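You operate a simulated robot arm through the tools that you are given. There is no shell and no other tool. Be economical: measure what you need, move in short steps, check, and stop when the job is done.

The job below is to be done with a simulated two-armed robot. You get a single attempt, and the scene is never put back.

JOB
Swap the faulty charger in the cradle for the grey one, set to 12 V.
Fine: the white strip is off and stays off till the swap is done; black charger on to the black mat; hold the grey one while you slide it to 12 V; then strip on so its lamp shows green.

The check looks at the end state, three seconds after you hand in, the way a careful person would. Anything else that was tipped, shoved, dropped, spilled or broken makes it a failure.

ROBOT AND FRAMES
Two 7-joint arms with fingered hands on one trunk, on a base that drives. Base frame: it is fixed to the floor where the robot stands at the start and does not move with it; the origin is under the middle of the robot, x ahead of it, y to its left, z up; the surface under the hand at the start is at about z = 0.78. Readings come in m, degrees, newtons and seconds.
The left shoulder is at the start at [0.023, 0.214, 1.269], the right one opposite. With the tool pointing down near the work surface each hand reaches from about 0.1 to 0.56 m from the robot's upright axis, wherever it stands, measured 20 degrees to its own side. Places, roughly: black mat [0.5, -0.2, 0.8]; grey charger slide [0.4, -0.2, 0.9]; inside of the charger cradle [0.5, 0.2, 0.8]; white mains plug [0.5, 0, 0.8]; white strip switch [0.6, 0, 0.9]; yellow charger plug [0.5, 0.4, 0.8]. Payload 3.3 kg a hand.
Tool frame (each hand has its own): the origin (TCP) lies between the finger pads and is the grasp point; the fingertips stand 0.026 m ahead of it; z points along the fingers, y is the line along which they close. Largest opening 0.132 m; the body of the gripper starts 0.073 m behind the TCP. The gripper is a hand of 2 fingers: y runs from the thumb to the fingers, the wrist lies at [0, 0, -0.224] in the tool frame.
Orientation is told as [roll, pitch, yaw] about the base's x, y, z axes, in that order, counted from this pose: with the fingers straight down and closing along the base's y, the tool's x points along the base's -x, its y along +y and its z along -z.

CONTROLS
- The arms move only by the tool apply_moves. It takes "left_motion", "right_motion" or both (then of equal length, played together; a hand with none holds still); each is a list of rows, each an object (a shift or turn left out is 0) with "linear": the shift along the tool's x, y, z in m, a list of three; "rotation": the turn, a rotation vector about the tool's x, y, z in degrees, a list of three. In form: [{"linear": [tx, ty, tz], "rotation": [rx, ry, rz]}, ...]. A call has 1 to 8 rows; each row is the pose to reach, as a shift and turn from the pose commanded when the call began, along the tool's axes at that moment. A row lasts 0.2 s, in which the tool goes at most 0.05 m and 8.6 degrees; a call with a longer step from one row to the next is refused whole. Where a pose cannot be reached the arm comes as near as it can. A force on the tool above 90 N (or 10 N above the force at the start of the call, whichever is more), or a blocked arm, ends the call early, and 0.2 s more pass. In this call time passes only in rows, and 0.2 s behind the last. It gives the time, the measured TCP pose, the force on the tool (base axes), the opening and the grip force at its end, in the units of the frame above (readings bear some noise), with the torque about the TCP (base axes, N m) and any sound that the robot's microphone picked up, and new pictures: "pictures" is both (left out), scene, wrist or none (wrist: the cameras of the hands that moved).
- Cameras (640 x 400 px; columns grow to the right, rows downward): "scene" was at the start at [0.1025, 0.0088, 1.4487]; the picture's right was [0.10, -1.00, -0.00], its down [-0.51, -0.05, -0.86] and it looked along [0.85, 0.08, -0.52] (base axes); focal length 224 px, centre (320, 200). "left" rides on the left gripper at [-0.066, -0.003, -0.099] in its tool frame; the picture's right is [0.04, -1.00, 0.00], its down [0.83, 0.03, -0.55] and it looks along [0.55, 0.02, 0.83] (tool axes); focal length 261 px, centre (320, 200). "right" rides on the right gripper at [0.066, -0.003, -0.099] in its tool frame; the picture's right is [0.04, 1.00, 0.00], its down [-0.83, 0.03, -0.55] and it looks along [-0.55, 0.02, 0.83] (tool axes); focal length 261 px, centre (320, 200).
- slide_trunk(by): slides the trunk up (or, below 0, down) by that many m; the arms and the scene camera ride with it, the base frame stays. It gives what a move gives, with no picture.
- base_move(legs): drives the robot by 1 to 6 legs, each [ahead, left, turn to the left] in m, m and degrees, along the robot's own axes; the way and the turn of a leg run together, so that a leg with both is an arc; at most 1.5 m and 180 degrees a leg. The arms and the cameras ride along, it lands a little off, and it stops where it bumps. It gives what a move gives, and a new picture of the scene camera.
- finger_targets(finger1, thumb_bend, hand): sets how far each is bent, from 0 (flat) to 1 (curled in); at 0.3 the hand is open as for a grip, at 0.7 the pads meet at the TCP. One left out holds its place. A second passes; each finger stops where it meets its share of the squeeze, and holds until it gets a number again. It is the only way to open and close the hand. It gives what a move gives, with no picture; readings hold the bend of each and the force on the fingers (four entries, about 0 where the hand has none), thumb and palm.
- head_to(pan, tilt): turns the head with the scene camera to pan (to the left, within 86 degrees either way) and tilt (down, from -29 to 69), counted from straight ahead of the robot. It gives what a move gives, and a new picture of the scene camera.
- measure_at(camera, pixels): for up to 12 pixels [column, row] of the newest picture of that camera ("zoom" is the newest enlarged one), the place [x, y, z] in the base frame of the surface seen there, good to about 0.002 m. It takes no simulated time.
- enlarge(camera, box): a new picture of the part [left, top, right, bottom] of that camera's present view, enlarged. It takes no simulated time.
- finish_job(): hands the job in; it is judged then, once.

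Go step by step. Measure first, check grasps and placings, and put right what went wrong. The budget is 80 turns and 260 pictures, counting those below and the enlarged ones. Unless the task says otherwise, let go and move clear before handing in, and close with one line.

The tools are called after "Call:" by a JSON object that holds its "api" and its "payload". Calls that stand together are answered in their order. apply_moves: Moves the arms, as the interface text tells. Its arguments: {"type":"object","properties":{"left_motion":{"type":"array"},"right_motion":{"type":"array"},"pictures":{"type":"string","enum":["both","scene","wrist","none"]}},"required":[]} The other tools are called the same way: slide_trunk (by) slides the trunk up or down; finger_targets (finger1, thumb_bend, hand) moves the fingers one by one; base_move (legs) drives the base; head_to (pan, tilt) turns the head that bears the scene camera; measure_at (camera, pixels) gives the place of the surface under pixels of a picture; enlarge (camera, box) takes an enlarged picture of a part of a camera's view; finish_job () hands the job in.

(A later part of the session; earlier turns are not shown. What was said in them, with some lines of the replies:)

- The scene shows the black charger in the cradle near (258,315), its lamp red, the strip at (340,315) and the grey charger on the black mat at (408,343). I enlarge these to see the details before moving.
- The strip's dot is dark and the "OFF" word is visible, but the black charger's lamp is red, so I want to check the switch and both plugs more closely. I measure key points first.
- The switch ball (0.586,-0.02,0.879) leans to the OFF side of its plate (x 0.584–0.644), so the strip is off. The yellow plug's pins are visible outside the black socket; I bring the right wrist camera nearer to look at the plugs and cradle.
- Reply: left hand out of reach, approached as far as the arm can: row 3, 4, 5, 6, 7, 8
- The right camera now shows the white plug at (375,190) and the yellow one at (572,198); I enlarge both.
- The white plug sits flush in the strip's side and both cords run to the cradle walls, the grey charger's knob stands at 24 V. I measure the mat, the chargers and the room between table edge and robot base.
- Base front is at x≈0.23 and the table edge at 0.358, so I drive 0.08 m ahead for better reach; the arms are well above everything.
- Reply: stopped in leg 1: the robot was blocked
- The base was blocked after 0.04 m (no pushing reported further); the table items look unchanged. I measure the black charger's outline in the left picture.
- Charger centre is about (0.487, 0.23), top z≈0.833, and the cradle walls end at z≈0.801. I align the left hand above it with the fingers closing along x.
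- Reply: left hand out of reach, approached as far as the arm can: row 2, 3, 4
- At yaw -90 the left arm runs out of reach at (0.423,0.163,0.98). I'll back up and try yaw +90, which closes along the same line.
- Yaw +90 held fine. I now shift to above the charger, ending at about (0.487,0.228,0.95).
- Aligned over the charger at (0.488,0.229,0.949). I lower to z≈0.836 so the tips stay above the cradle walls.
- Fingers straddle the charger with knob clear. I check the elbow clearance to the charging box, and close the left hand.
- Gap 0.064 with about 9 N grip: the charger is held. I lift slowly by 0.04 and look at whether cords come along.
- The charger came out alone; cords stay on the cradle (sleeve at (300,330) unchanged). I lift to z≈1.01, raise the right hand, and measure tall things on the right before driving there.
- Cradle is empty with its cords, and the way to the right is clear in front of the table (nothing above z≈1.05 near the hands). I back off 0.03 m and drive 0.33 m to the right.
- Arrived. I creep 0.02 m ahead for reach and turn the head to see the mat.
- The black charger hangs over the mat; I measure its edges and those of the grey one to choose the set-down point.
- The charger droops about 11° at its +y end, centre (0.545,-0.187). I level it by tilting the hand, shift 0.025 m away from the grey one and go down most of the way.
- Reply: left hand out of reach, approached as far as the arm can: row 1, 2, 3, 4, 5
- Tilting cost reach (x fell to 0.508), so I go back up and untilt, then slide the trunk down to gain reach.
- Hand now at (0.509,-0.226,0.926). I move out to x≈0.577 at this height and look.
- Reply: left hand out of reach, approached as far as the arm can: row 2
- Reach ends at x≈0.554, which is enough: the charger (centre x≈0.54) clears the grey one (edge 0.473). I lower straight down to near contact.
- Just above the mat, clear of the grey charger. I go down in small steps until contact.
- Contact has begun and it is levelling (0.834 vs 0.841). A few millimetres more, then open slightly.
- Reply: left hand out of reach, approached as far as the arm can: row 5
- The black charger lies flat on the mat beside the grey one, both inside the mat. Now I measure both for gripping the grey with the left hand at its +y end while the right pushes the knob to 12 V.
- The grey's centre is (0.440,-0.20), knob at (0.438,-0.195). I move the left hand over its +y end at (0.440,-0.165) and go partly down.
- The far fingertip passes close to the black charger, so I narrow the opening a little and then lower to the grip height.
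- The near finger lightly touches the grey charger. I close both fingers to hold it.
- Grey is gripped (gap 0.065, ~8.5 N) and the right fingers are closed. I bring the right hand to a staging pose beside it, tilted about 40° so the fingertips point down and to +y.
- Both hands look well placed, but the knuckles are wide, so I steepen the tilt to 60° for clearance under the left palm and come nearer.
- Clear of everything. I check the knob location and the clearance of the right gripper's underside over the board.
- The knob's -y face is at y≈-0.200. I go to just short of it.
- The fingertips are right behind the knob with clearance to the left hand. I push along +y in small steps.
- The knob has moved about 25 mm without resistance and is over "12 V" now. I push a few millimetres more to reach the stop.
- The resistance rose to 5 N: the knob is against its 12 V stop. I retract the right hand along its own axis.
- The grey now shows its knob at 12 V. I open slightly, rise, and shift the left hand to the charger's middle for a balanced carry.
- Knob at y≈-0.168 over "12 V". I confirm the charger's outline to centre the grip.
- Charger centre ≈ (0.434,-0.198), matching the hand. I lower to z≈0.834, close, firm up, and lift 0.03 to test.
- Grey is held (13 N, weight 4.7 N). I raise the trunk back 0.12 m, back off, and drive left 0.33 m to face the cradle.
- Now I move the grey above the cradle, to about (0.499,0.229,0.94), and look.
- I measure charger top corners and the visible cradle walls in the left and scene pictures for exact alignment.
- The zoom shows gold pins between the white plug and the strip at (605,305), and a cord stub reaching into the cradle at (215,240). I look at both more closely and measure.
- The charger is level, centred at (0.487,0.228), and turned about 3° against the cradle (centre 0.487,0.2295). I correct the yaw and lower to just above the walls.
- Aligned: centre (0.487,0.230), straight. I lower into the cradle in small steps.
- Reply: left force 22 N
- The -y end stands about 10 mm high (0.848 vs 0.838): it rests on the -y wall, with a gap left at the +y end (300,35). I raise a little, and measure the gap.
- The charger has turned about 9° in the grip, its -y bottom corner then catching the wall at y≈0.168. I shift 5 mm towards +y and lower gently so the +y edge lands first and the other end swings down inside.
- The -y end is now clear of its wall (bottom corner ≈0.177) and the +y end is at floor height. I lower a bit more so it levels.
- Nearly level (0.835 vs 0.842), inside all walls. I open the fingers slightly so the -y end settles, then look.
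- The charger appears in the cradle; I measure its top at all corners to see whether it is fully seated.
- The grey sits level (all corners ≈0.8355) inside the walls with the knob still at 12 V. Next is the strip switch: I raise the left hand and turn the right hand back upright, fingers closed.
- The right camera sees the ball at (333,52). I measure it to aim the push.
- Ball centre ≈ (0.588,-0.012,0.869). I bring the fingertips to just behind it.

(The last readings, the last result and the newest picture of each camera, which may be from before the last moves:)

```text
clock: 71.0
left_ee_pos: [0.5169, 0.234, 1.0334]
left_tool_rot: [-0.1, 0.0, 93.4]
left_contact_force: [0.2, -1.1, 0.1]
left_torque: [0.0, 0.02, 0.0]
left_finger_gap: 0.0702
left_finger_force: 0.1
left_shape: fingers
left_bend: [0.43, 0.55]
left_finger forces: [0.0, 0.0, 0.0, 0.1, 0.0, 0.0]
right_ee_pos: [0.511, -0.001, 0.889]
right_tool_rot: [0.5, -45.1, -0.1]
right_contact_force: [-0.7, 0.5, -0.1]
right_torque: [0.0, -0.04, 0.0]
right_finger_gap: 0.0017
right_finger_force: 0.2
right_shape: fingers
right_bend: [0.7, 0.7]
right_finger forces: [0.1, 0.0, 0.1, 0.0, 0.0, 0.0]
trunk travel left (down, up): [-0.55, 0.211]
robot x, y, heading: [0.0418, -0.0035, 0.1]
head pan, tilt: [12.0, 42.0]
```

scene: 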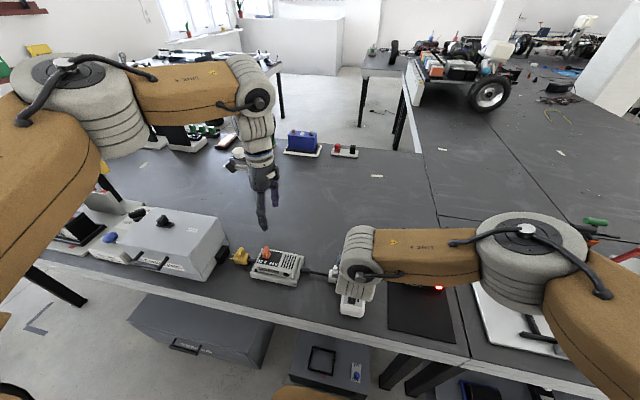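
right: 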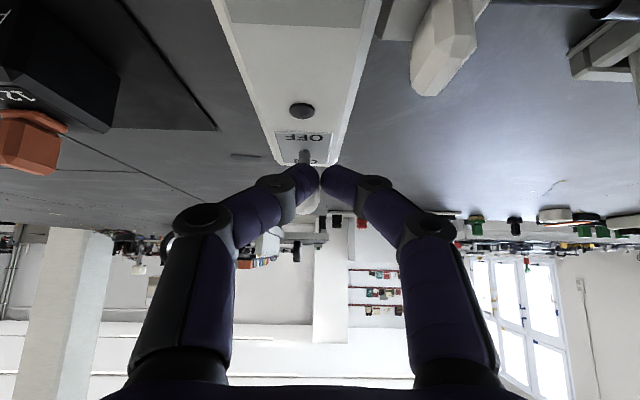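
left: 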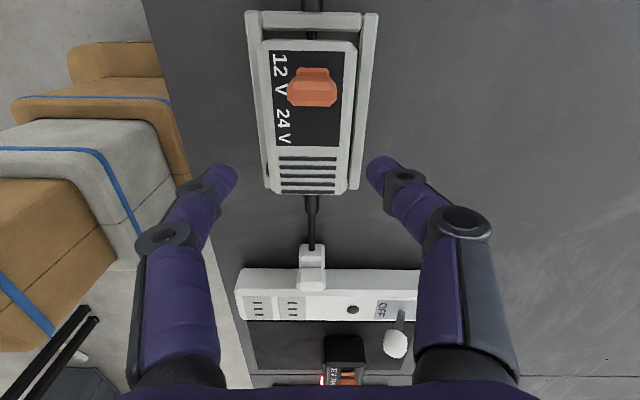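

The tips are 11 mm off in y; I correct that, then push along +x in 10 mm steps.

Call:
{"api": "apply_moves", "payload": {"right_motion": [{"linear": [0, -0.011, 0]}, {"linear": [-0.0148, -0.011, 0.0262]}, {"linear": [-0.0218, -0.011, 0.0332]}, {"linear": [-0.0288, -0.011, 0.0402]}, {"linear": [-0.0358, -0.011, 0.0472]}, {"linear": [-0.0428, -0.011, 0.0542]}, {"linear": [-0.0498, -0.011, 0.0612]}], "pictures": "both"}}

Call:
{"api": "measure_at", "payload": {"camera": "scene", "pixels": [[420, 270], [500, 290], [540, 290]]}}

```text
clock: 72.5
left_ee_pos: [0.5168, 0.2329, 1.0334]
left_tool_rot: [-0.1, 0.1, 93.4]
left_contact_force: [0.1, 0.3, -0.2]
left_torque: [0.01, 0.01, 0.0]
left_finger_gap: 0.0701
left_finger_force: 0.1
left_shape: fingers
left_bend: [0.43, 0.55]
left_finger forces: [0.0, 0.0, 0.0, 0.0, 0.0, 0.0]
right_ee_pos: [0.5885, -0.0113, 0.8815]
right_tool_rot: [0.5, -45.0, -0.2]
right_contact_force: [0.3, 0.0, -0.1]
right_torque: [0.03, -0.03, 0.01]
right_finger_gap: 0.0011
right_finger_force: 0.0
right_shape: fingers
right_bend: [0.7, 0.7]
right_finger forces: [0.1, 0.0, 0.1, 0.1, 0.0, 0.0]
trunk travel left (down, up): [-0.55, 0.211]
robot x, y, heading: [0.0396, -0.0006, 0.1]
head pan, tilt: [12.0, 42.0]
```

scene: 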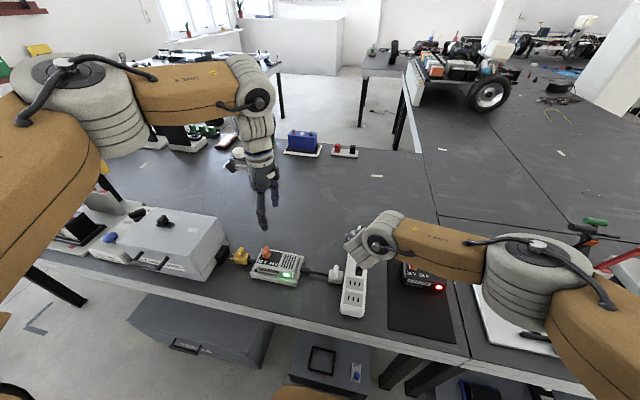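
right: 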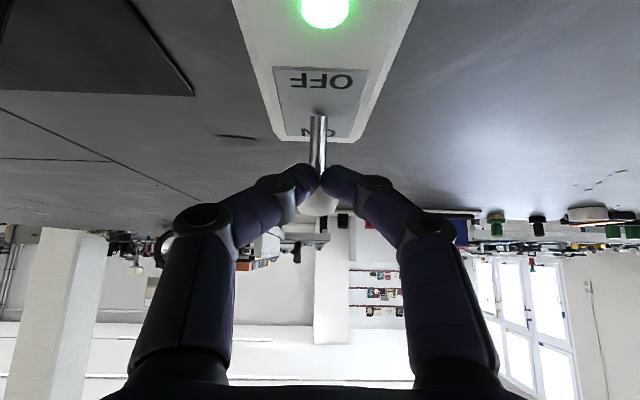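

```text
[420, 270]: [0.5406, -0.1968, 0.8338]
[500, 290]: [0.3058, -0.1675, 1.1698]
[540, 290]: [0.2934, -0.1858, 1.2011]
```

Both the strip lamp (right view, (325,8)) and the grey charger's lamp (scene (287,277)) show green. I push the lever a little more so it is fully over, then withdraw back and up.

Call:
{"api": "apply_moves", "payload": {"right_motion": [{"linear": [-0.0042, 0, 0.0042]}, {"linear": [-0.0085, 0, 0.0085]}], "pictures": "none"}}

Call:
{"api": "apply_moves", "payload": {"right_motion": [{"linear": [0.01, 0, -0.015]}, {"linear": [0.01, 0, -0.05]}, {"linear": [0.0, 0, -0.09]}, {"linear": [-0.02, 0, -0.13]}, {"linear": [-0.04, 0, -0.17]}, {"linear": [-0.06, 0, -0.21]}], "pictures": "both"}}

```text
clock: 73.2
left_ee_pos: [0.5122, 0.2342, 1.0358]
left_tool_rot: [-0.2, -0.1, 93.4]
left_contact_force: [0.6, -0.6, 0.7]
left_torque: [0.0, 0.01, -0.01]
left_finger_gap: 0.0704
left_finger_force: 0.2
left_shape: fingers
left_bend: [0.43, 0.55]
left_finger forces: [0.0, 0.0, 0.0, 0.1, 0.1, 0.1]
right_ee_pos: [0.5956, -0.0104, 0.8841]
right_tool_rot: [0.6, -45.0, 0.1]
right_contact_force: [-32.4, -3.9, 10.1]
right_torque: [-0.15, 0.2, -0.33]
right_finger_gap: 0.0058
right_finger_force: 17.3
right_shape: fingers
right_bend: [0.7, 0.7]
right_finger forces: [9.6, 0.0, 0.1, 0.1, 24.4, 0.0]
trunk travel left (down, up): [-0.55, 0.211]
robot x, y, heading: [0.0368, -0.0015, 0.3]
head pan, tilt: [12.0, 42.0]
```

```text
clock: 74.8
left_ee_pos: [0.5169, 0.2321, 1.033]
left_tool_rot: [-0.2, 0.1, 93.4]
left_contact_force: [0.3, 0.8, 1.1]
left_torque: [0.01, -0.01, 0.0]
left_finger_gap: 0.0703
left_finger_force: 0.0
left_shape: fingers
left_bend: [0.43, 0.55]
left_finger forces: [0.0, 0.0, 0.0, 0.0, 0.0, 0.0]
right_ee_pos: [0.5191, -0.0661, 1.0635]
right_tool_rot: [-6.8, -46.6, 0.6]
right_contact_force: [-0.2, -0.6, -0.1]
right_torque: [-0.01, 0.04, 0.0]
right_finger_gap: 0.0018
right_finger_force: 0.0
right_shape: fingers
right_bend: [0.7, 0.7]
right_finger forces: [0.0, 0.0, 0.0, 0.0, 0.0, 0.0]
trunk travel left (down, up): [-0.55, 0.211]
robot x, y, heading: [0.0393, 0.0003, 0.2]
head pan, tilt: [12.0, 42.0]
stopped in row 6 (right hand): the arm was blocked; the commanded pose is now the measured one
```

scene: 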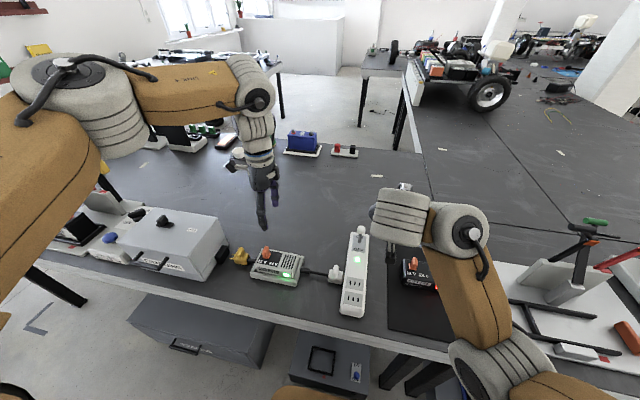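
right: 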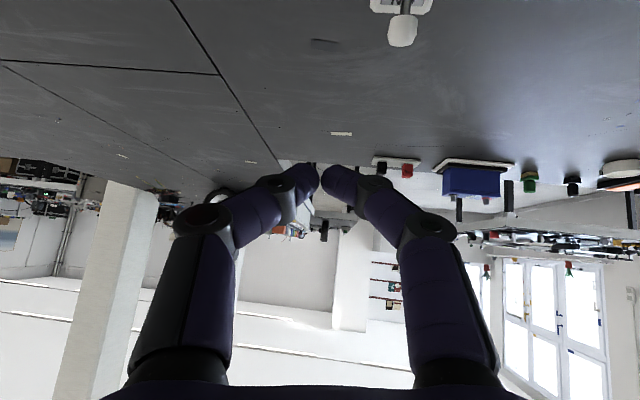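

Lamps stay green; the right arm stopped at a joint limit in the air at z 1.06. I check closely that the strip, chargers and plugs are in place.

Call:
{"api": "enlarge", "payload": {"camera": "scene", "box": [225, 215, 385, 325]}}

Call:
{"api": "enlarge", "payload": {"camera": "scene", "box": [380, 230, 480, 330]}}

Call:
{"api": "measure_at", "payload": {"camera": "scene", "pixels": [[361, 230], [363, 245], [343, 308], [352, 290], [370, 248], [333, 275], [243, 255], [265, 265], [298, 262], [415, 265], [266, 252]]}}

```text
3.64 times, centred on (305, 270) of scene
```

zoom: 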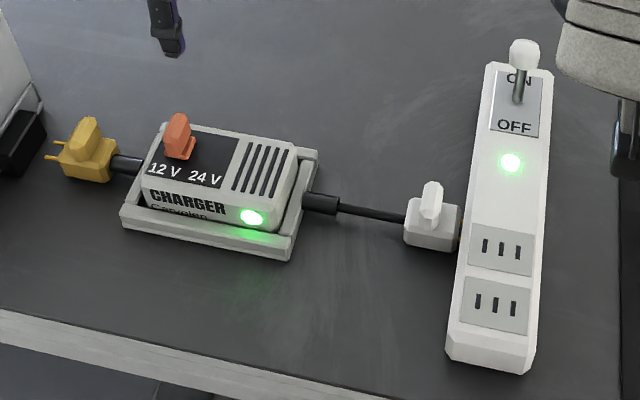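

```text
4.00 times, centred on (430, 280) of scene
```

zoom: 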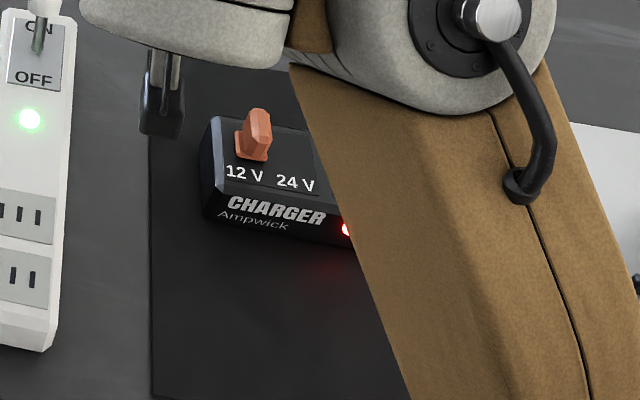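

```text
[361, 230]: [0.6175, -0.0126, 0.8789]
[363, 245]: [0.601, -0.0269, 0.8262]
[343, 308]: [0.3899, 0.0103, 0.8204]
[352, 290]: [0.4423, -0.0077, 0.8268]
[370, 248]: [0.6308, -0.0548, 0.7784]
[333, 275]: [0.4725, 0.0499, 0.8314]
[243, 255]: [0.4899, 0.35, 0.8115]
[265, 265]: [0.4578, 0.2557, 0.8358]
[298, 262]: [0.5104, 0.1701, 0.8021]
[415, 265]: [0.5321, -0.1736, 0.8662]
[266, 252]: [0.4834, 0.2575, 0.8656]
```

Everything is right: lever to ON, both lamps green, grey at 12 V in the cradle, black charger flat on the mat. I drive back a little to move clear and take a last look.

Call:
{"api": "base_move", "payload": {"legs": [[-0.12, 0, 0]]}}

Call:
{"api": "enlarge", "payload": {"camera": "scene", "box": [160, 180, 560, 400]}}

```text
clock: 76.0
left_ee_pos: [0.3925, 0.2338, 1.0338]
left_tool_rot: [-0.2, 0.1, 93.3]
left_contact_force: [-0.1, -1.0, 0.6]
left_torque: [0.01, -0.04, 0.03]
left_finger_gap: 0.07
left_finger_force: 0.1
left_shape: fingers
left_bend: [0.43, 0.55]
left_finger forces: [0.1, 0.0, 0.0, 0.0, 0.0, 0.0]
right_ee_pos: [0.397, -0.0653, 1.0643]
right_tool_rot: [-6.9, -46.6, 0.6]
right_contact_force: [0.0, -0.3, -0.2]
right_torque: [-0.03, -0.03, 0.01]
right_finger_gap: 0.0018
right_finger_force: 0.1
right_shape: fingers
right_bend: [0.7, 0.7]
right_finger forces: [0.0, 0.0, 0.1, 0.0, 0.0, 0.0]
trunk travel left (down, up): [-0.55, 0.211]
robot x, y, heading: [-0.082, 0.0004, 0.1]
head pan, tilt: [12.0, 42.0]
```

scene: 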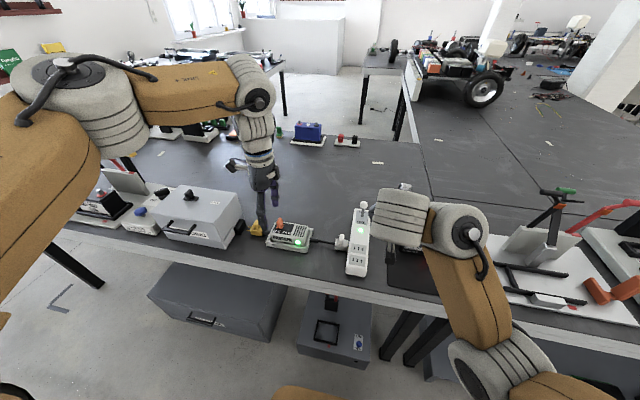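

```text
1.60 times, centred on (360, 290) of scene
```

zoom: 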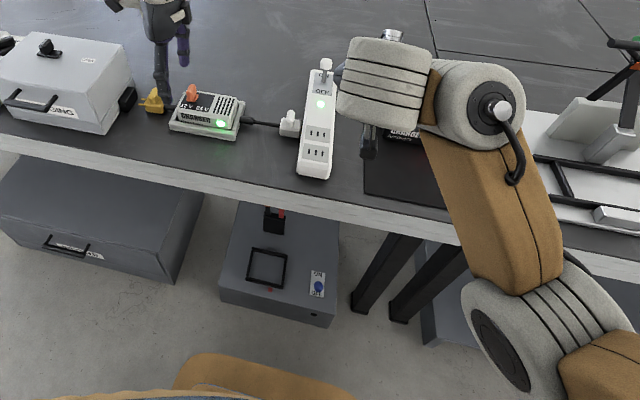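

The last picture shows both lamps green, everything in place and both hands empty and clear. I hand the job in.

Call:
{"api": "finish_job", "payload": {}}

```text
The job is handed in.
```

The swap is done. The grey charger is in the cradle, set to 12 V, the black charger is on the black mat, and the strip is on with both its own lamp and the charger's lamp showing green.
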